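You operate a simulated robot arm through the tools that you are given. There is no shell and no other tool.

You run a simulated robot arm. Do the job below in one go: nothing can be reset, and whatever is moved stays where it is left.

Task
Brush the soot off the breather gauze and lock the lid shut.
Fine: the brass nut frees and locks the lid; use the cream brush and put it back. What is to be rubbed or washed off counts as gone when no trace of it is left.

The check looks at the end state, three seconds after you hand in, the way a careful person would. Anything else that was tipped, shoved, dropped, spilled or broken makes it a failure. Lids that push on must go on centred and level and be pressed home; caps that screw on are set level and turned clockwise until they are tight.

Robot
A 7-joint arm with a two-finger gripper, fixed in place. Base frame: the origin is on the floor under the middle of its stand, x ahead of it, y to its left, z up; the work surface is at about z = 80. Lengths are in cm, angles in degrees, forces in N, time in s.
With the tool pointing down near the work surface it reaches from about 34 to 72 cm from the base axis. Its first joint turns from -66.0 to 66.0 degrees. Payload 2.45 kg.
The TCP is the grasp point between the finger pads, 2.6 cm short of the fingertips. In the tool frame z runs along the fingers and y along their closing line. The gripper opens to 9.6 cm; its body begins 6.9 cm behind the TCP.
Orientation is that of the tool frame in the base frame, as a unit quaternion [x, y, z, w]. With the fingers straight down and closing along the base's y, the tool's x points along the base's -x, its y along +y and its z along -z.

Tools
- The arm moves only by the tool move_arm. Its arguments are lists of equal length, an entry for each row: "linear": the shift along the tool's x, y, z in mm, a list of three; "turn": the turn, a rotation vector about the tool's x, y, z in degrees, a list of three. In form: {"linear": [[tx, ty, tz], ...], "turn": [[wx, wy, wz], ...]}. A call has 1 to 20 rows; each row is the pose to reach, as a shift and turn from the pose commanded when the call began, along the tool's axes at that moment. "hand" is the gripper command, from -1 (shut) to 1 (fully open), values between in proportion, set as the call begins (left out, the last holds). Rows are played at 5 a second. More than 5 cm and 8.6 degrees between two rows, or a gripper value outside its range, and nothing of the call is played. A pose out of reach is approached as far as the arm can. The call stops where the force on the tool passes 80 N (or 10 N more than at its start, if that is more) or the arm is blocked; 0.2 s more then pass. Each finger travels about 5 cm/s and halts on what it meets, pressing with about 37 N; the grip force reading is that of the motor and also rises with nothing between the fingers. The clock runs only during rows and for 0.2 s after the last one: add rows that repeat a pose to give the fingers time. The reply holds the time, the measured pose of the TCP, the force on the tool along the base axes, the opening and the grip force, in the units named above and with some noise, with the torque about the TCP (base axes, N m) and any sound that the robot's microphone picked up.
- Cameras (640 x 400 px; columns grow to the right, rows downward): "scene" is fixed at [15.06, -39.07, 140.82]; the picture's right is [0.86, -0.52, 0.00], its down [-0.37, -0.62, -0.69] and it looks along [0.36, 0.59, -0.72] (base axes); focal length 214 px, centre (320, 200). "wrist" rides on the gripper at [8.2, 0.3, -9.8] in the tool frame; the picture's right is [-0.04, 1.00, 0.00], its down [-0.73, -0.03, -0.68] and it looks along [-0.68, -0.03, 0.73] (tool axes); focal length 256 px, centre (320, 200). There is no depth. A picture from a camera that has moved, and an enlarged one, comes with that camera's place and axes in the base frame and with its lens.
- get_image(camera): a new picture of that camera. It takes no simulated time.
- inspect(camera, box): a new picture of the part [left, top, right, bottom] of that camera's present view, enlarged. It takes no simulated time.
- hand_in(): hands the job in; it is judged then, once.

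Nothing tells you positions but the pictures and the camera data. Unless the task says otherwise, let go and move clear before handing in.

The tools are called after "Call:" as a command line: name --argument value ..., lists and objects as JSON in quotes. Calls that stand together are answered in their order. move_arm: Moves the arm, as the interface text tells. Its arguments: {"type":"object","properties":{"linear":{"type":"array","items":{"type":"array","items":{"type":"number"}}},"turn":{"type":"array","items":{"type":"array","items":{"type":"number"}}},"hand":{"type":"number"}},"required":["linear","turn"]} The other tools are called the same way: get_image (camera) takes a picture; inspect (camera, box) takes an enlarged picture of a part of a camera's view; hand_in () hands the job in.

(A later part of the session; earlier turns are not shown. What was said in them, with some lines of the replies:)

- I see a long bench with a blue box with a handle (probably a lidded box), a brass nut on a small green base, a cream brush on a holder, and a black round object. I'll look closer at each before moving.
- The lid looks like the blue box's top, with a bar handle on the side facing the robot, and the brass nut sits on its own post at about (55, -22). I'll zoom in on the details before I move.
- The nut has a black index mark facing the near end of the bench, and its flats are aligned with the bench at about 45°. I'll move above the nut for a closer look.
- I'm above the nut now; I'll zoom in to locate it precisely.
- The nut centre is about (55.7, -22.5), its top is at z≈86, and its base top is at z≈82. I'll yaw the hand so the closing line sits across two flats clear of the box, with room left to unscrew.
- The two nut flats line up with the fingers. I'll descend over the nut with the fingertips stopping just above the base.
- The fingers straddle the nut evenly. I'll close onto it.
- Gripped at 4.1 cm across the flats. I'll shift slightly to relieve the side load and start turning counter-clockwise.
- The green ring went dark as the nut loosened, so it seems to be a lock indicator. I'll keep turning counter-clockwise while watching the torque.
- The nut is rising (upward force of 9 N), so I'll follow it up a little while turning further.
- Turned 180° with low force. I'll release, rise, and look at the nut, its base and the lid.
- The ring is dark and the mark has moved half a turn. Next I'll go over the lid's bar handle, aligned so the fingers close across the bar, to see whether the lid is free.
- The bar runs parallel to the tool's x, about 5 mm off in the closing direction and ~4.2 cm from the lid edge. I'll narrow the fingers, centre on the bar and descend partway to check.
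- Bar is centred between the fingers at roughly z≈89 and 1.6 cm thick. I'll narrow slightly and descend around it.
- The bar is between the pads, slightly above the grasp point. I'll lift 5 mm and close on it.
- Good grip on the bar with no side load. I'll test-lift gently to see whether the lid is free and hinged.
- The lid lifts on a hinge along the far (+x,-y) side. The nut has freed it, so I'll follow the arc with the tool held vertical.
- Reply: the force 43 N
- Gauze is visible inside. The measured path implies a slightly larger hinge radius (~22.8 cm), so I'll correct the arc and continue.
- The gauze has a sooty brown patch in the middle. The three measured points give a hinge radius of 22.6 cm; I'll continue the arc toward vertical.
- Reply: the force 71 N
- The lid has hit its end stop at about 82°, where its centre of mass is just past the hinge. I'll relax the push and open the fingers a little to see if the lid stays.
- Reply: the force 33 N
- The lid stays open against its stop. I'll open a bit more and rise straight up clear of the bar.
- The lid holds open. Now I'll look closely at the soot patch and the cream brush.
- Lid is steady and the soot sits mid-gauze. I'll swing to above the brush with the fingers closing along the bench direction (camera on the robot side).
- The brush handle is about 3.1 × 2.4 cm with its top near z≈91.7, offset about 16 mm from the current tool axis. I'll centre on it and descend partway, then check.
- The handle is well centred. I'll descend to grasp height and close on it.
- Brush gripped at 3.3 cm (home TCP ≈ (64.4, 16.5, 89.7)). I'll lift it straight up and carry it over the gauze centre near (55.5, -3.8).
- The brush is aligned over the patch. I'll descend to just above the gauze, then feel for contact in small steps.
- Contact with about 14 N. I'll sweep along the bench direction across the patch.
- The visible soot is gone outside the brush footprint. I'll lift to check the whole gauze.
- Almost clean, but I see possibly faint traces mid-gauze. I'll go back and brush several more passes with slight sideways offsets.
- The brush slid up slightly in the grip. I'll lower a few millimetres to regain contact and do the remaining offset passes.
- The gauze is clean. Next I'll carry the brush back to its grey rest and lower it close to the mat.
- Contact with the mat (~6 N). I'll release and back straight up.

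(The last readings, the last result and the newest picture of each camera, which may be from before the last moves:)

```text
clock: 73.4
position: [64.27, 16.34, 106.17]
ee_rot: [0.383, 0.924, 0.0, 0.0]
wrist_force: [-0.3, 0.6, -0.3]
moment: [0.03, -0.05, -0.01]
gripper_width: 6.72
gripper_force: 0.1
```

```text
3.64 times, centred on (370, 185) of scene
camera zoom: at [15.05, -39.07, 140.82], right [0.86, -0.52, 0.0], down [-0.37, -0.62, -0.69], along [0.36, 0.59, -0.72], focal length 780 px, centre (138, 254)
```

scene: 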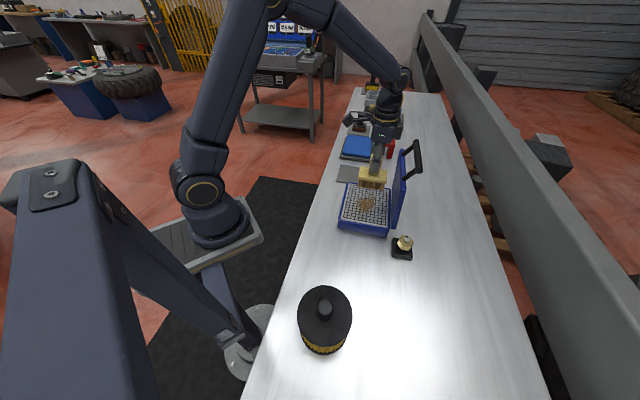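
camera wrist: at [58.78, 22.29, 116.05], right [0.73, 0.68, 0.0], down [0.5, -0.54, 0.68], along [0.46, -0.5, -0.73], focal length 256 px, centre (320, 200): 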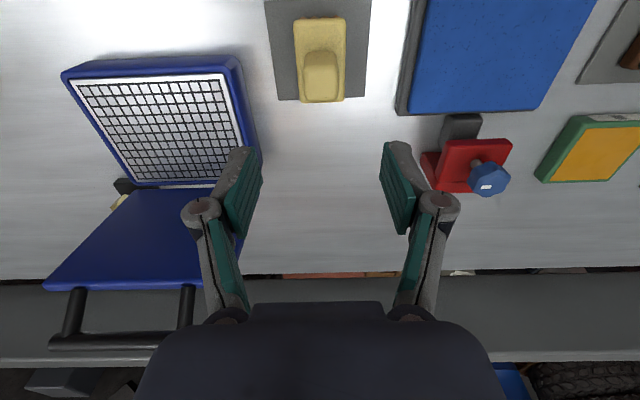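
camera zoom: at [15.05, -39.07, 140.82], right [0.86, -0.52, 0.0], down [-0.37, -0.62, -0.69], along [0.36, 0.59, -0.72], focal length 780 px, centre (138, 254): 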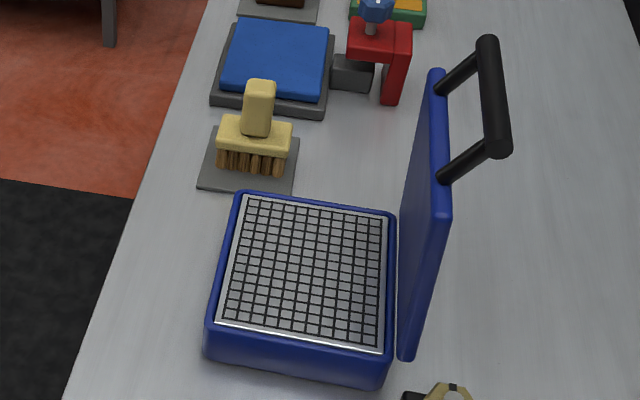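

Call:
inspect --camera "wrist" --box '[60, 55, 260, 190]'

Call:
inspect --camera "wrist" --box '[100, 80, 200, 150]'

```text
2.96 times, centred on (160, 122) of wrist
camera zoom: at [58.78, 22.29, 116.05], right [0.73, 0.68, 0.0], down [0.5, -0.54, 0.68], along [0.46, -0.5, -0.73], focal length 758 px, centre (794, 430)
```

zoom: 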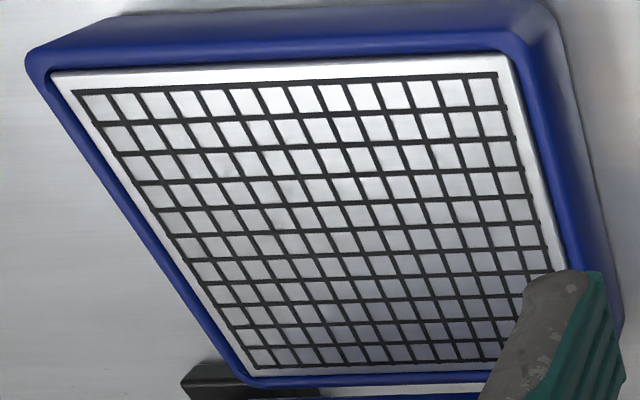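

```text
5.71 times, centred on (150, 115) of wrist
camera zoom: at [58.78, 22.29, 116.05], right [0.73, 0.68, 0.0], down [0.5, -0.54, 0.68], along [0.46, -0.5, -0.73], focal length 1463 px, centre (1291, 686)
```

zoom: 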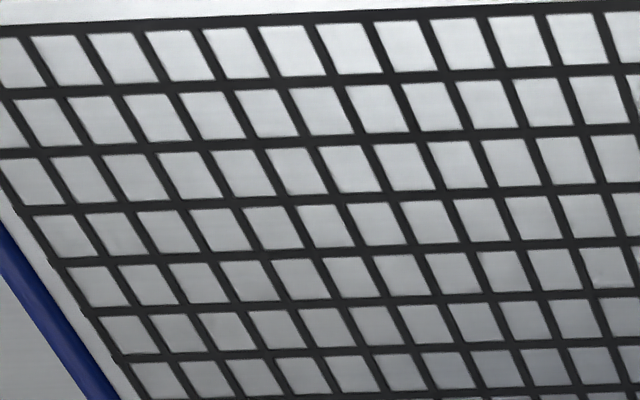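

Brush is back upright on its rest and the gauze is clean. I'll return above the open lid's bar with the closing line across it.

Call:
move_arm --linear '[[0, 0, -40], [0, 0, -85], [0, 0, -125], [-20, -22, -125], [-40, -44, -125], [-60, -65, -125], [-80, -87, -125], [-100, -108, -125], [-120, -130, -125], [-140, -152, -125], [-160, -174, -125], [-175, -190, -125], [-186, -202, -125], [-186, -202, -125], [-186, -202, -125]]' --turn '[[0, 0, 0], [0, 0, 0], [0, 0, 0], [0, 0, -8], [0, 0, -16], [0, 0, -24], [0, 0, -32], [0, 0, -40], [0, 0, -48], [0, 0, -56], [0, 0, -64], [0, 0, -72], [0, 0, -80], [0, 0, -88], [0, 0, -90]]' --hand -0.25

Call:
get_image --camera "wrist"

Call:
get_image --camera "scene"

```text
clock: 76.6
position: [63.24, -11.04, 118.46]
ee_rot: [-0.384, 0.923, -0.001, -0.001]
wrist_force: [0.3, 0.6, 0.7]
moment: [-0.02, -0.02, 0.01]
gripper_width: 3.62
gripper_force: 0.0
```

```text
taken
camera wrist: at [57.21, -16.72, 128.43], right [-0.68, 0.73, 0.0], down [0.54, 0.5, 0.68], along [0.5, 0.46, -0.73], focal length 256 px, centre (320, 200)
```

wrist: 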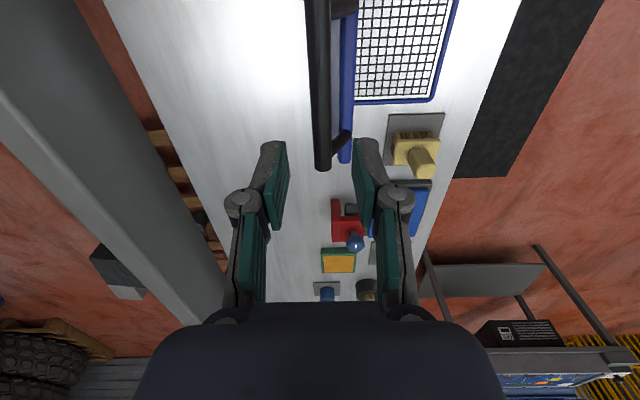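

```text
taken
```

scene: 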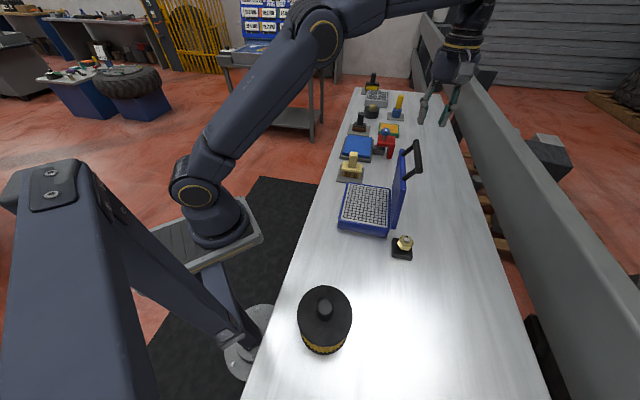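

The bar is where I left it. I'll descend around it and grip.

Call:
move_arm --linear '[[0, 0, 35], [0, 0, 65], [0, 0, 90], [0, 0, 103], [0, 0, 109], [0, 0, 109]]' --turn '[[0, 0, 0], [0, 0, 0], [0, 0, 0], [0, 0, 0], [0, 0, 0], [0, 0, 0]]'

Call:
get_image --camera "wrist"

```text
clock: 78.0
position: [63.33, -10.96, 107.47]
ee_rot: [-0.383, 0.924, 0.001, 0.0]
wrist_force: [-0.6, 0.4, -0.2]
moment: [-0.02, -0.02, 0.01]
gripper_width: 3.63
gripper_force: 0.1
```

```text
taken
camera wrist: at [57.34, -16.58, 117.4], right [-0.68, 0.73, 0.0], down [0.54, 0.5, 0.68], along [0.5, 0.46, -0.73], focal length 256 px, centre (320, 200)
```

wrist: 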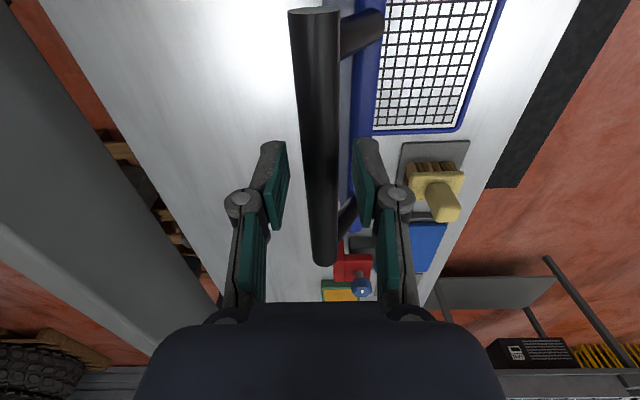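

Call:
move_arm --linear '[[0, 0, 0], [0, 0, 0], [0, 0, 0], [0, 0, 0], [0, 0, 0]]' --turn '[[0, 0, 0], [0, 0, 0], [0, 0, 0], [0, 0, 0], [0, 0, 0]]' --hand -1

```text
clock: 79.2
position: [63.26, -10.95, 107.51]
ee_rot: [-0.383, 0.924, 0.001, 0.0]
wrist_force: [-6.3, 3.4, -0.9]
moment: [0.04, 0.14, 0.01]
gripper_width: 1.68
gripper_force: 42.2
```

Gripped the bar. Now I'll reverse the arc to lower the lid in stages.

Call:
move_arm --linear '[[0, 16.9, -0.3], [0, 32.7, 0.5], [0, 48.3, 2.4], [0, 63.8, 5.4], [0, 79.0, 9.5], [0, 93.9, 14.6], [0, 108.4, 20.8], [0, 122.4, 27.9], [0, 135.9, 36.0], [0, 148.8, 45.1]]' --turn '[[0, 0, 0], [0, 0, 0], [0, 0, 0], [0, 0, 0], [0, 0, 0], [0, 0, 0], [0, 0, 0], [0, 0, 0], [0, 0, 0], [0, 0, 0]]'

```text
clock: 81.4
position: [52.83, -0.53, 103.02]
ee_rot: [-0.383, 0.924, -0.001, 0.001]
wrist_force: [8.9, 4.5, -2.6]
moment: [-0.15, -0.13, 0.0]
gripper_width: 1.66
gripper_force: 41.9
```

Call:
move_arm --linear '[[0, 12.3, 9.9], [0, 23.8, 20.6], [0, 34.5, 32.1], [0, 44.5, 44.4], [0, 53.5, 57.3], [0, 61.6, 70.8], [0, 68.8, 84.8], [0, 74.9, 99.3], [0, 80.0, 114.2]]' --turn '[[0, 0, 0], [0, 0, 0], [0, 0, 0], [0, 0, 0], [0, 0, 0], [0, 0, 0], [0, 0, 0], [0, 0, 0], [0, 0, 0]]'

Call:
inspect --camera "scene" --box '[310, 150, 420, 260]'

```text
clock: 83.4
position: [47.01, 5.31, 91.48]
ee_rot: [-0.382, 0.924, 0.0, -0.002]
wrist_force: [0.9, -6.0, -1.1]
moment: [-0.16, -0.06, 0.07]
gripper_width: 1.64
gripper_force: 42.0
```

```text
3.64 times, centred on (365, 205) of scene
camera zoom: at [15.06, -39.09, 140.81], right [0.86, -0.52, 0.0], down [-0.37, -0.62, -0.69], along [0.36, 0.59, -0.72], focal length 780 px, centre (156, 182)
```

zoom: 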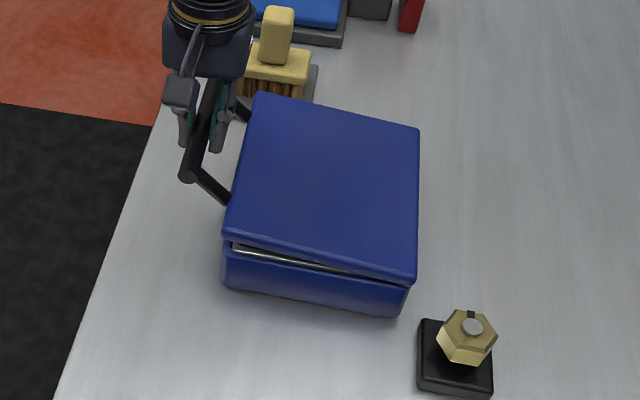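

Nearly closed (~5° open). I'll finish the arc slowly and press lightly home.

Call:
move_arm --linear '[[0, 1.2, 4], [0, 2.3, 8], [0, 3.2, 11.4], [0, 4.0, 15], [0, 4.6, 18], [0, 4.6, 20], [0, 4.6, 20]]' --turn '[[0, 0, 0], [0, 0, 0], [0, 0, 0], [0, 0, 0], [0, 0, 0], [0, 0, 0], [0, 0, 0]]'

Call:
inspect --camera "scene" --box '[310, 150, 420, 260]'

```text
clock: 85.0
position: [46.67, 5.62, 89.65]
ee_rot: [-0.383, 0.924, -0.001, 0.0]
wrist_force: [-0.3, -2.1, -0.6]
moment: [0.06, -0.15, -0.01]
gripper_width: 1.65
gripper_force: 41.8
```

```text
3.64 times, centred on (365, 205) of scene
camera zoom: at [15.06, -39.07, 140.81], right [0.86, -0.52, 0.0], down [-0.37, -0.62, -0.69], along [0.36, 0.59, -0.72], focal length 780 px, centre (156, 182)
```

zoom: 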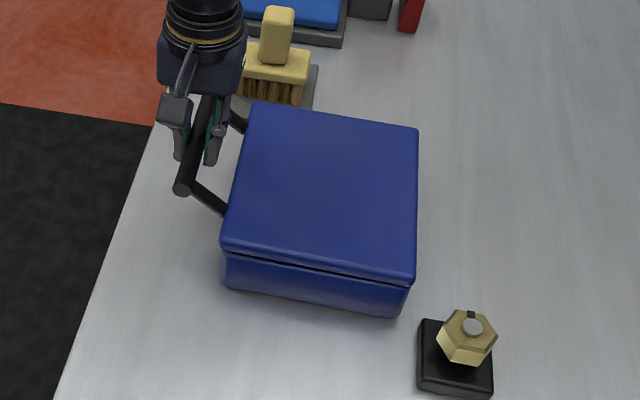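

Call:
move_arm --linear '[[0, 0, 1.5], [0, 0, 3], [0, 0, 3]]' --turn '[[0, 0, 0], [0, 0, 0], [0, 0, 0]]'

Call:
inspect --camera "scene" --box '[335, 200, 400, 250]'

```text
clock: 85.8
position: [46.66, 5.55, 89.38]
ee_rot: [-0.383, 0.924, 0.0, 0.001]
wrist_force: [-2.2, -0.3, 0.5]
moment: [-0.18, 0.18, -0.01]
gripper_width: 1.65
gripper_force: 41.7
```

```text
8.00 times, centred on (368, 225) of scene
camera zoom: at [15.05, -39.07, 140.82], right [0.86, -0.52, 0.0], down [-0.37, -0.62, -0.69], along [0.36, 0.59, -0.72], focal length 1716 px, centre (-60, 0)
```

zoom: 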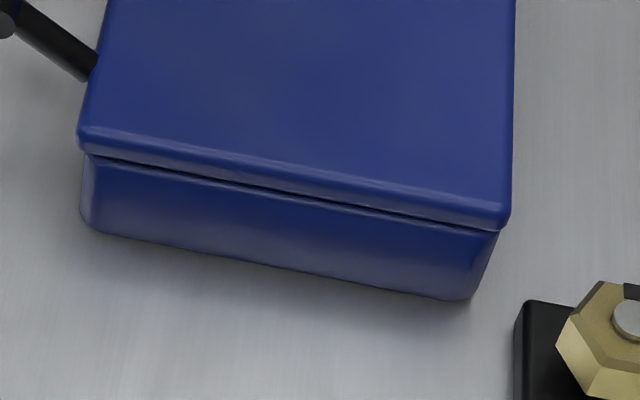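

Call:
move_arm --linear '[[0, 0, 1.5], [0, 0, 3], [0, 0, 3]]' --turn '[[0, 0, 0], [0, 0, 0], [0, 0, 0]]'

Call:
inspect --camera "scene" --box '[335, 200, 400, 250]'

```text
clock: 86.6
position: [46.76, 5.63, 89.25]
ee_rot: [-0.383, 0.924, 0.0, 0.0]
wrist_force: [-13.8, 2.6, 33.3]
moment: [-0.22, 0.29, -0.02]
gripper_width: 1.65
gripper_force: 42.2
```

```text
8.00 times, centred on (368, 225) of scene
camera zoom: at [14.97, -39.07, 140.83], right [0.86, -0.52, 0.0], down [-0.37, -0.62, -0.69], along [0.36, 0.59, -0.72], focal length 1716 px, centre (-60, 0)
```

zoom: 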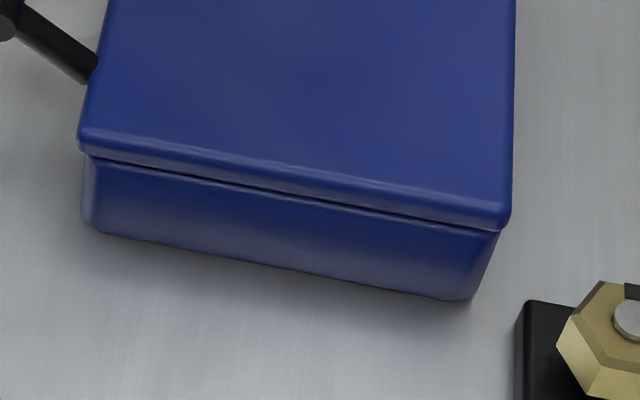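

The lid is pressed home (33 N reaction). I'll relax, release the bar and rise.

Call:
move_arm --linear '[[0, 0, -1.5], [0, 0, -2.5], [0, 0, -2.5]]' --turn '[[0, 0, 0], [0, 0, 0], [0, 0, 0]]'

Call:
move_arm --linear '[[0, 0, 0], [0, 0, 0], [0, 0, 0], [0, 0, 0], [0, 0, -10], [0, 0, -35], [0, 0, -70], [0, 0, -110], [0, 0, -150]]' --turn '[[0, 0, 0], [0, 0, 0], [0, 0, 0], [0, 0, 0], [0, 0, 0], [0, 0, 0], [0, 0, 0], [0, 0, 0], [0, 0, 0]]' --hand -0.38

Call:
get_image --camera "wrist"

Call:
inspect --camera "scene" --box '[310, 150, 420, 260]'

```text
clock: 87.4
position: [46.71, 5.55, 89.34]
ee_rot: [-0.382, 0.924, 0.001, -0.001]
wrist_force: [-8.4, 8.9, -0.8]
moment: [0.48, -0.06, -0.03]
gripper_width: 1.64
gripper_force: 42.1
```

```text
clock: 89.4
position: [46.68, 5.47, 104.43]
ee_rot: [-0.382, 0.924, 0.0, -0.001]
wrist_force: [0.3, -0.1, 0.1]
moment: [-0.01, 0.01, 0.02]
gripper_width: 3.0
gripper_force: 0.0
```

```text
taken
camera wrist: at [40.74, -0.14, 114.26], right [-0.68, 0.73, 0.0], down [0.54, 0.5, 0.68], along [0.5, 0.46, -0.73], focal length 256 px, centre (320, 200)
```

wrist: 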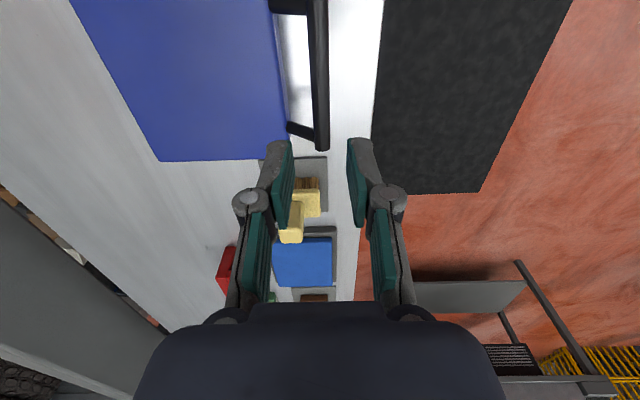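

```text
3.64 times, centred on (365, 205) of scene
camera zoom: at [15.06, -39.07, 140.82], right [0.86, -0.52, 0.0], down [-0.37, -0.62, -0.69], along [0.36, 0.59, -0.72], focal length 780 px, centre (156, 182)
```

zoom: 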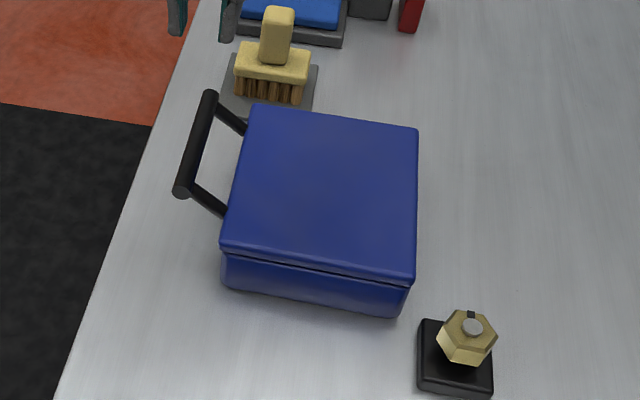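

The lid is closed flat. Next I'll go back to the nut in the same orientation I released it, to turn it clockwise and lock.

Call:
move_arm --linear '[[15, -29, 0], [30, -58, 0], [45, -87, 0], [60, -116, 0], [75, -145, 0], [90, -174, 0], [105, -203, 0], [120, -232, 0], [133.5, -258.5, 0], [133.5, -258.5, 0]]' --turn '[[0, 0, -3], [0, 0, -7], [0, 0, -11], [0, 0, -15], [0, 0, -19], [0, 0, -23], [0, 0, -27], [0, 0, -30], [0, 0, -30], [0, 0, -30]]' --hand 0.5

Call:
get_image --camera "wrist"

Call:
inspect --camera "wrist" --box '[270, 10, 370, 110]'

```text
clock: 91.6
position: [55.46, -22.3, 104.29]
ee_rot: [-0.608, 0.794, -0.001, 0.0]
wrist_force: [-0.3, -0.7, 0.1]
moment: [-0.01, 0.0, 0.0]
gripper_width: 7.2
gripper_force: 0.0
```

```text
taken
camera wrist: at [53.2, -30.16, 114.26], right [-0.95, 0.3, 0.0], down [0.22, 0.7, 0.68], along [0.2, 0.65, -0.73], focal length 256 px, centre (320, 200)
```

wrist: 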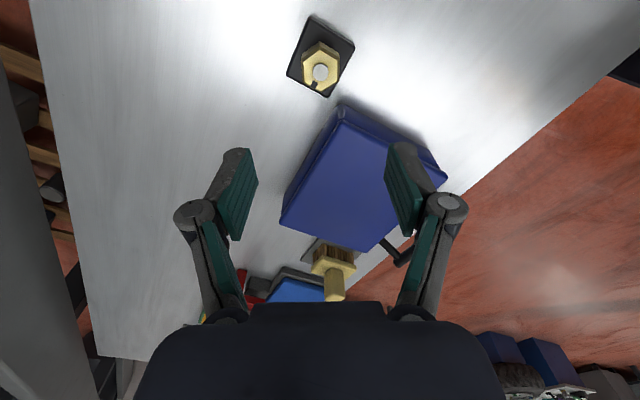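

```text
4.00 times, centred on (320, 60) of wrist
camera zoom: at [53.2, -30.16, 114.26], right [-0.95, 0.3, 0.0], down [0.22, 0.7, 0.68], along [0.2, 0.65, -0.73], focal length 1024 px, centre (320, 760)
```

zoom: 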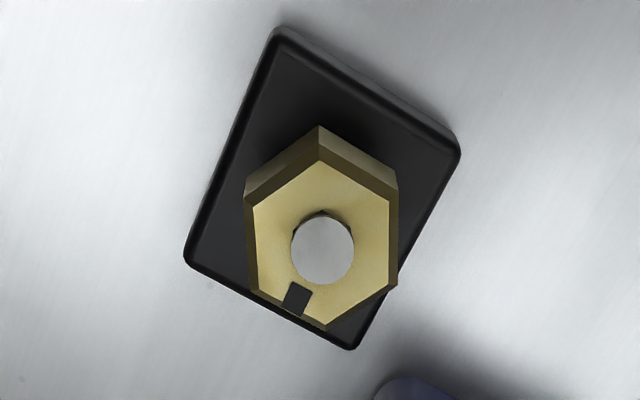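

Call:
move_arm --linear '[[0, 0, 45], [0, 0, 90], [0, 0, 130], [0, 0, 155], [0, 0, 170], [0, 0, 177], [0, 0, 181], [0, 0, 181]]' --turn '[[0, 0, 0], [0, 0, 0], [0, 0, 0], [0, 0, 0], [0, 0, 0], [0, 0, 0], [0, 0, 0], [0, 0, 0]]' --hand 0.5

Call:
move_arm --linear '[[0, 0, 0], [0, 0, 0], [0, 0, 0], [0, 0, 0]]' --turn '[[0, 0, 0], [0, 0, 0], [0, 0, 0], [0, 0, 0]]' --hand -1

Call:
get_image --camera "wrist"

```text
clock: 93.4
position: [55.61, -22.25, 86.2]
ee_rot: [-0.608, 0.794, 0.001, 0.0]
wrist_force: [-0.1, 0.0, 0.3]
moment: [0.02, 0.0, 0.0]
gripper_width: 7.22
gripper_force: 0.1
```

```text
clock: 94.4
position: [55.52, -22.13, 86.28]
ee_rot: [-0.609, 0.794, 0.001, -0.001]
wrist_force: [-7.0, 2.7, 3.2]
moment: [0.06, 0.26, 0.01]
gripper_width: 4.1
gripper_force: 44.4
```

```text
taken
camera wrist: at [53.17, -30.07, 96.11], right [-0.95, 0.3, 0.0], down [0.22, 0.7, 0.68], along [0.2, 0.65, -0.73], focal length 256 px, centre (320, 200)
```

wrist: 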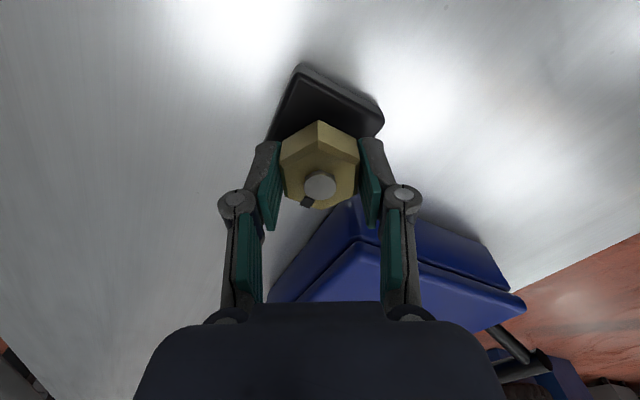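

Gripped again. I'll turn clockwise, following the nut down.

Call:
move_arm --linear '[[0, 1, 0], [0, 1, 0.1], [0, 1, 0.2], [0, 1, 0.3], [0, 1, 0.35], [0, 1, 0.45], [0, 1, 0.5], [0, 1, 0.6], [0, 1, 0.7], [0, 1, 0.8], [0, 1, 0.9], [0, 1, 1.0], [0, 1, 1.0]]' --turn '[[0, 0, 5], [0, 0, 10], [0, 0, 15], [0, 0, 20], [0, 0, 25], [0, 0, 30], [0, 0, 35], [0, 0, 40], [0, 0, 45], [0, 0, 50], [0, 0, 55], [0, 0, 60], [0, 0, 60]]'

Call:
inspect --camera "wrist" --box '[240, 40, 400, 220]'

```text
clock: 97.2
position: [55.63, -22.25, 86.21]
ee_rot: [-0.13, 0.992, -0.001, 0.001]
wrist_force: [15.4, -1.8, -14.2]
moment: [0.09, -0.72, -0.02]
gripper_width: 4.08
gripper_force: 45.0
```

```text
2.22 times, centred on (320, 130) of wrist
camera zoom: at [47.66, -24.13, 96.06], right [-0.22, 0.98, 0.0], down [0.72, 0.16, 0.68], along [0.66, 0.15, -0.73], focal length 569 px, centre (320, 356)
```

zoom: 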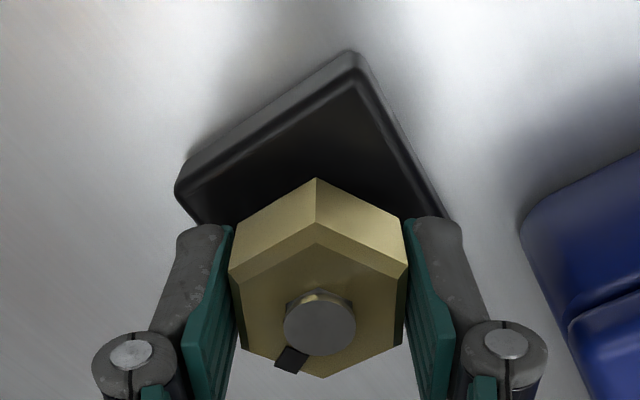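

Call:
move_arm --linear '[[-1.5, 0, 1.5], [-1.5, 0, 1.6], [-1.5, 0, 1.7], [-1.5, 0, 1.8], [-1.5, 0, 1.9], [-1.5, 0, 2.0], [-1.5, 0, 2.1], [-1.5, 0, 2.2], [-1.5, 0, 2.3], [-1.5, 0, 2.4], [-1.5, 0, 2.5], [-1.5, 0, 2.6]]' --turn '[[0, 0, 5], [0, 0, 10], [0, 0, 15], [0, 0, 20], [0, 0, 25], [0, 0, 30], [0, 0, 35], [0, 0, 40], [0, 0, 45], [0, 0, 50], [0, 0, 55], [0, 0, 60]]'

Call:
inspect --camera "wrist" --box '[240, 40, 400, 220]'

```text
clock: 99.8
position: [55.63, -22.41, 85.99]
ee_rot: [0.384, 0.923, -0.001, 0.001]
wrist_force: [-10.2, -15.0, 29.2]
moment: [-0.47, 0.13, 0.01]
gripper_width: 4.13
gripper_force: 45.4
```

```text
2.22 times, centred on (320, 130) of wrist
camera zoom: at [50.08, -16.41, 95.83], right [0.74, 0.68, 0.0], down [0.5, -0.54, 0.68], along [0.46, -0.5, -0.73], focal length 569 px, centre (320, 356)
```

zoom: 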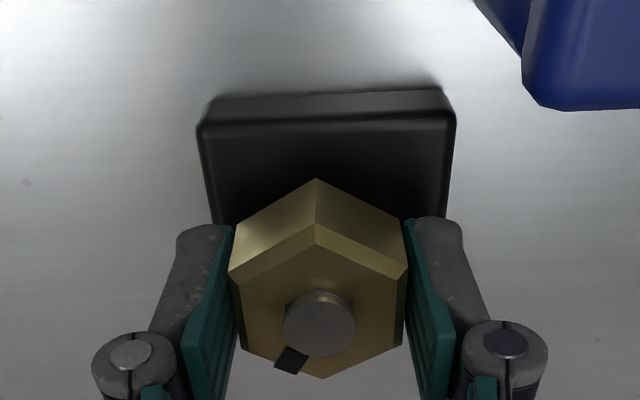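

Slightly too low now; I'll correct height and side offset and continue clockwise for the last part, watching for the green ring.

Call:
move_arm --linear '[[0, -1.8, -2.0], [0, -1.8, -2.0], [0, -1.8, -2.0], [0, -1.8, -1.9], [0, -1.8, -1.9], [0, -1.8, -1.8], [0, -1.8, -1.8], [0, -1.8, -1.7], [0, -1.8, -1.7]]' --turn '[[0, 0, 0], [0, 0, 5], [0, 0, 10], [0, 0, 15], [0, 0, 20], [0, 0, 25], [0, 0, 30], [0, 0, 35], [0, 0, 40]]'

Call:
inspect --camera "wrist" --box '[240, 40, 400, 220]'

```text
clock: 101.8
position: [55.52, -22.41, 86.03]
ee_rot: [0.676, 0.737, -0.001, 0.0]
wrist_force: [4.7, -20.4, -11.8]
moment: [-0.16, -0.11, 0.0]
gripper_width: 4.1
gripper_force: 45.1
```

```text
2.22 times, centred on (320, 130) of wrist
camera zoom: at [55.19, -14.31, 95.87], right [1.0, 0.04, 0.0], down [0.03, -0.73, 0.68], along [0.03, -0.68, -0.73], focal length 569 px, centre (320, 356)
```

zoom: 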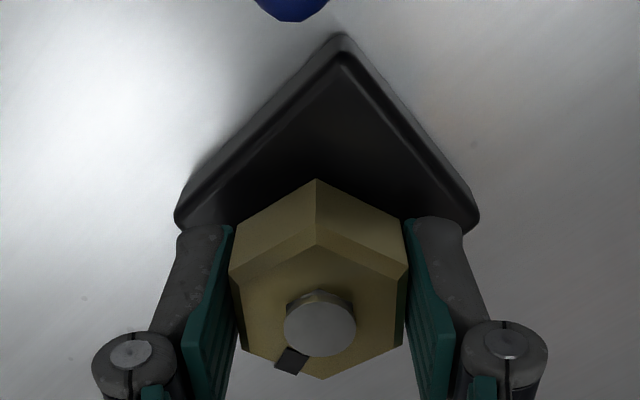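

Call:
move_arm --linear '[[-1.8, 0.3, 1.0], [-1.8, 0.3, 1.0], [-1.8, 0.3, 1.1], [-1.8, 0.3, 1.1], [-1.8, 0.3, 1.2], [-1.8, 0.3, 1.2], [-1.8, 0.3, 1.2]]' --turn '[[0, 0, 0], [0, 0, 4], [0, 0, 8], [0, 0, 12], [0, 0, 16], [0, 0, 20], [0, 0, 20]]'

Call:
inspect --camera "wrist" --box '[240, 40, 400, 220]'

```text
clock: 103.4
position: [55.31, -22.46, 86.0]
ee_rot: [0.794, 0.608, 0.0, -0.002]
wrist_force: [-12.7, -0.9, -1.5]
moment: [0.24, 0.27, -0.05]
gripper_width: 4.1
gripper_force: 44.9
```

```text
2.22 times, centred on (320, 130) of wrist
camera zoom: at [57.99, -14.71, 95.82], right [0.95, -0.3, 0.0], down [-0.22, -0.7, 0.68], along [-0.2, -0.65, -0.73], focal length 569 px, centre (320, 356)
```

zoom: 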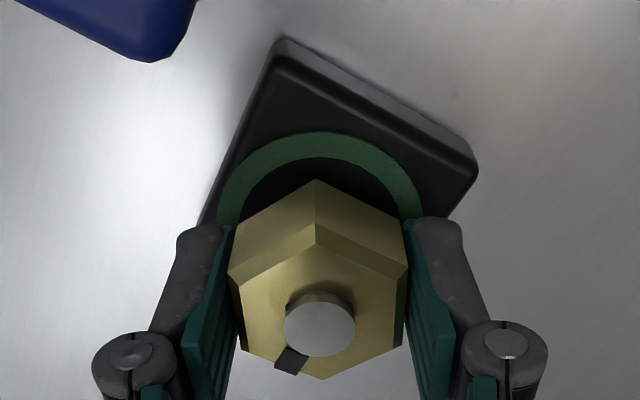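

The green ring is back. I'll nudge a little further clockwise to confirm the nut is tight.

Call:
move_arm --linear '[[0, -1.5, 0], [0, -1.5, 0], [0, -1.5, 0], [0, -1.5, 0], [0, -1.5, 0]]' --turn '[[0, 0, 1], [0, 0, 3], [0, 0, 5], [0, 0, 6], [0, 0, 6]]'

Call:
inspect --camera "wrist" --box '[240, 40, 400, 220]'

```text
clock: 104.6
position: [55.45, -22.41, 85.92]
ee_rot: [0.824, 0.567, 0.0, 0.0]
wrist_force: [1.7, 0.7, -9.5]
moment: [-0.33, 0.02, 0.08]
gripper_width: 4.08
gripper_force: 44.9
```

```text
2.22 times, centred on (320, 130) of wrist
camera zoom: at [58.72, -14.97, 95.84], right [0.92, -0.4, 0.0], down [-0.29, -0.67, 0.68], along [-0.27, -0.62, -0.73], focal length 569 px, centre (320, 356)
```

zoom: 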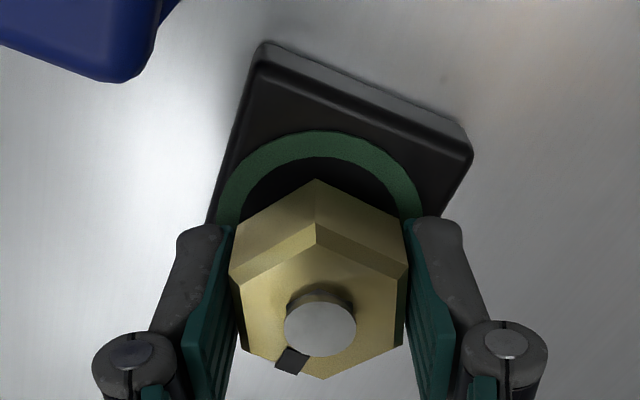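

It still turns freely, so I'll keep tightening in small steps until torque builds.

Call:
move_arm --linear '[[0, 0, 0.8], [0, 0, 0.9], [0, 0, 1.0], [0, 0, 1.1], [0, 0, 1.2]]' --turn '[[0, 0, 4], [0, 0, 8], [0, 0, 12], [0, 0, 16], [0, 0, 16]]'

Call:
inspect --camera "wrist" --box '[240, 40, 400, 220]'

```text
clock: 105.8
position: [55.39, -22.58, 85.8]
ee_rot: [0.895, 0.446, -0.001, 0.0]
wrist_force: [-9.7, 5.1, 10.1]
moment: [-0.39, 0.73, 0.15]
gripper_width: 4.08
gripper_force: 44.6
```

```text
2.22 times, centred on (320, 130) of wrist
camera zoom: at [60.59, -16.29, 95.75], right [0.77, -0.63, 0.0], down [-0.47, -0.57, 0.68], along [-0.43, -0.52, -0.73], focal length 569 px, centre (320, 356)
```

zoom: 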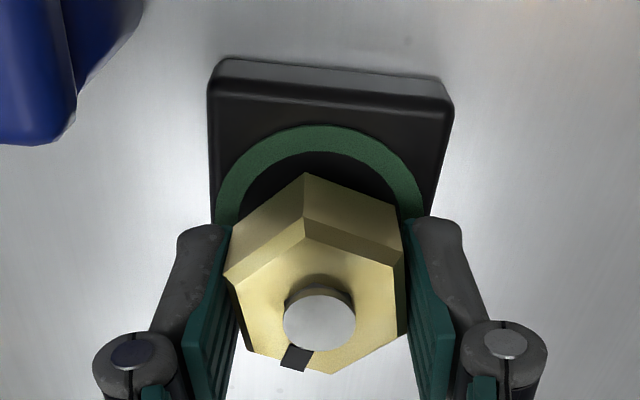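

The nut has stopped turning and the fingers began to slip on it, so it's tight with the green ring showing. I'll release and back off.

Call:
move_arm --linear '[[0, 0, 0], [0, 0, 0], [0, 0, 0], [0, 0, -8], [0, 0, -30], [0, 0, -65], [0, 0, -105], [0, 0, -145], [0, 0, -180]]' --turn '[[0, 0, 0], [0, 0, 0], [0, 0, 0], [0, 0, 0], [0, 0, 0], [0, 0, 0], [0, 0, 0], [0, 0, 0], [0, 0, 0]]' --hand 0.5

Call:
get_image --camera "wrist"

Call:
get_image --camera "scene"

Call:
inspect --camera "scene" --box '[320, 165, 430, 270]'

Call:
inspect --camera "wrist" --box '[270, 0, 370, 100]'

```text
clock: 107.8
position: [55.27, -22.5, 103.83]
ee_rot: [0.895, 0.447, 0.0, -0.001]
wrist_force: [0.3, -1.0, -0.6]
moment: [-0.03, 0.01, 0.0]
gripper_width: 7.18
gripper_force: 0.0
```

```text
taken
camera wrist: at [60.59, -16.26, 113.75], right [0.77, -0.63, 0.0], down [-0.46, -0.57, 0.68], along [-0.43, -0.53, -0.73], focal length 256 px, centre (320, 200)
```

wrist: 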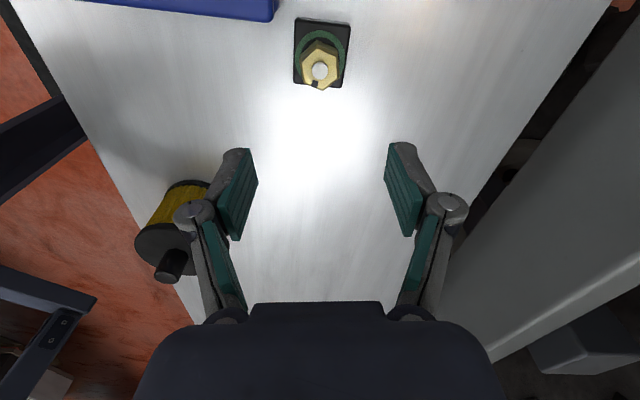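

```text
taken
```

scene: 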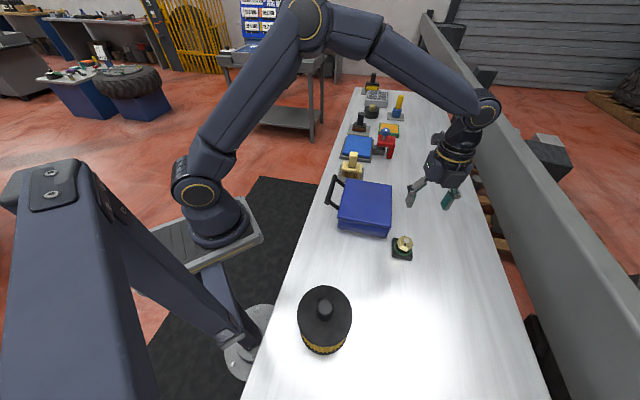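

```text
3.81 times, centred on (375, 218) of scene
camera zoom: at [15.06, -39.07, 140.82], right [0.86, -0.52, 0.0], down [-0.37, -0.62, -0.69], along [0.36, 0.59, -0.72], focal length 817 px, centre (110, 133)
```

zoom: 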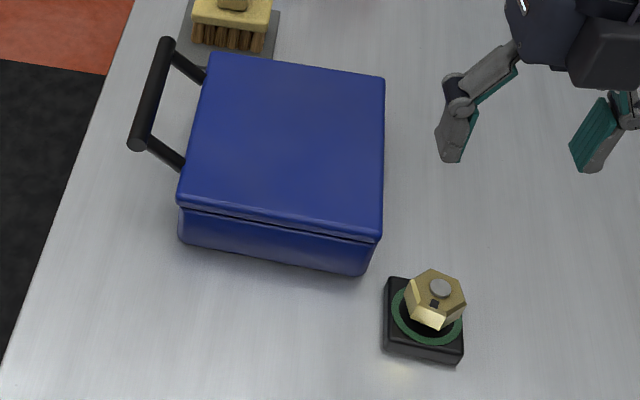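

```text
4.00 times, centred on (320, 50) of wrist
camera zoom: at [60.59, -16.26, 113.75], right [0.77, -0.63, 0.0], down [-0.46, -0.57, 0.68], along [-0.43, -0.53, -0.73], focal length 1024 px, centre (320, 800)
```

zoom: 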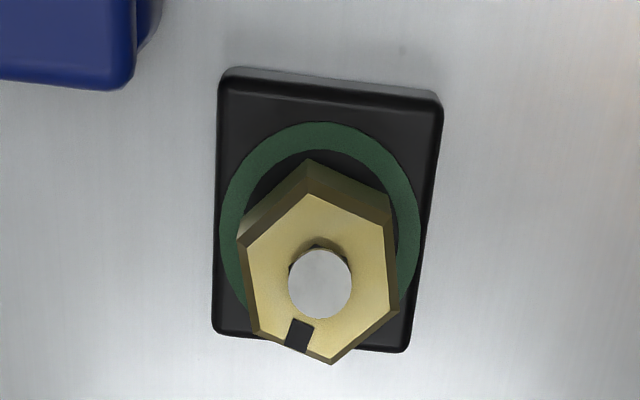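

Nut is seated with the green ring showing and the lid closed. A final check of the brush and lid against the starting pictures.

Call:
inspect --camera "scene" --box '[335, 145, 375, 185]'

Call:
inspect --camera "scene" --box '[320, 170, 400, 240]'

Call:
inspect --camera "scene" --box '[330, 70, 430, 170]'

```text
10.00 times, centred on (355, 165) of scene
camera zoom: at [15.06, -39.07, 140.82], right [0.86, -0.52, 0.0], down [-0.37, -0.62, -0.69], along [0.36, 0.59, -0.72], focal length 2145 px, centre (-30, 550)
```

zoom: 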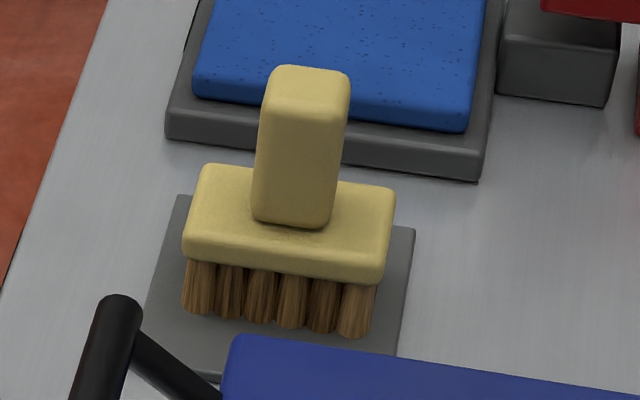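

```text
5.71 times, centred on (360, 205) of scene
camera zoom: at [15.06, -39.07, 140.82], right [0.86, -0.52, 0.0], down [-0.37, -0.62, -0.69], along [0.36, 0.59, -0.72], focal length 1226 px, centre (91, 171)
```

zoom: 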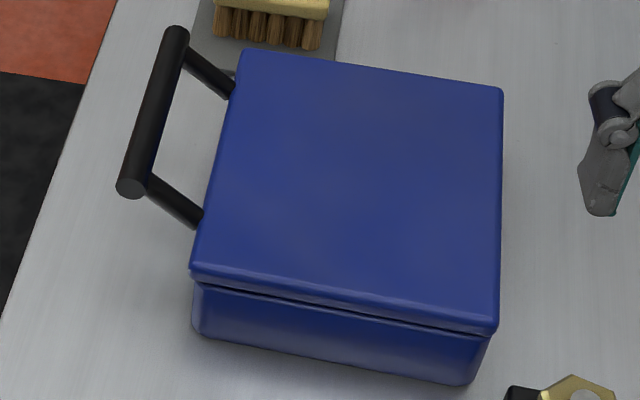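

```text
4.00 times, centred on (380, 120) of scene
camera zoom: at [15.06, -39.07, 140.82], right [0.86, -0.52, 0.0], down [-0.37, -0.62, -0.69], along [0.36, 0.59, -0.72], focal length 858 px, centre (80, 520)
```

zoom: 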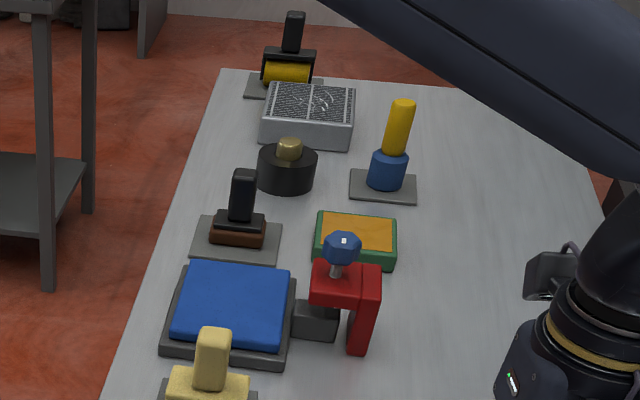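

The lid and handle look exactly as at the start, the nut is tight with the green ring showing, and the brush is upright on its rest. Nothing else moved and the gripper is clear, so I'm handing in.

Call:
hand_in

```text
The job is handed in.
```

The soot is off the breather gauze, and the lid is shut with the brass nut turned tight. I handed the job in; no result came back.

- **Gauze:** I brushed the patch with the cream brush until close-up pictures from both cameras showed no soot left.
- **Lid:** I lowered it on its hinge and pressed it home with about 33 N. It looks the same as it did at the start.
- **Nut:** I turned it clockwise until it stopped and the fingers began to slip on it. The green ring on its base, which went dark when I loosened the nut, is showing again. I took that as locked and did not pull on the handle to check.
- **Brush:** It is upright on its grey rest, within a few millimetres of where it was.

Nothing else on the bench looks moved, and the gripper is open and about 18 cm above the nut.
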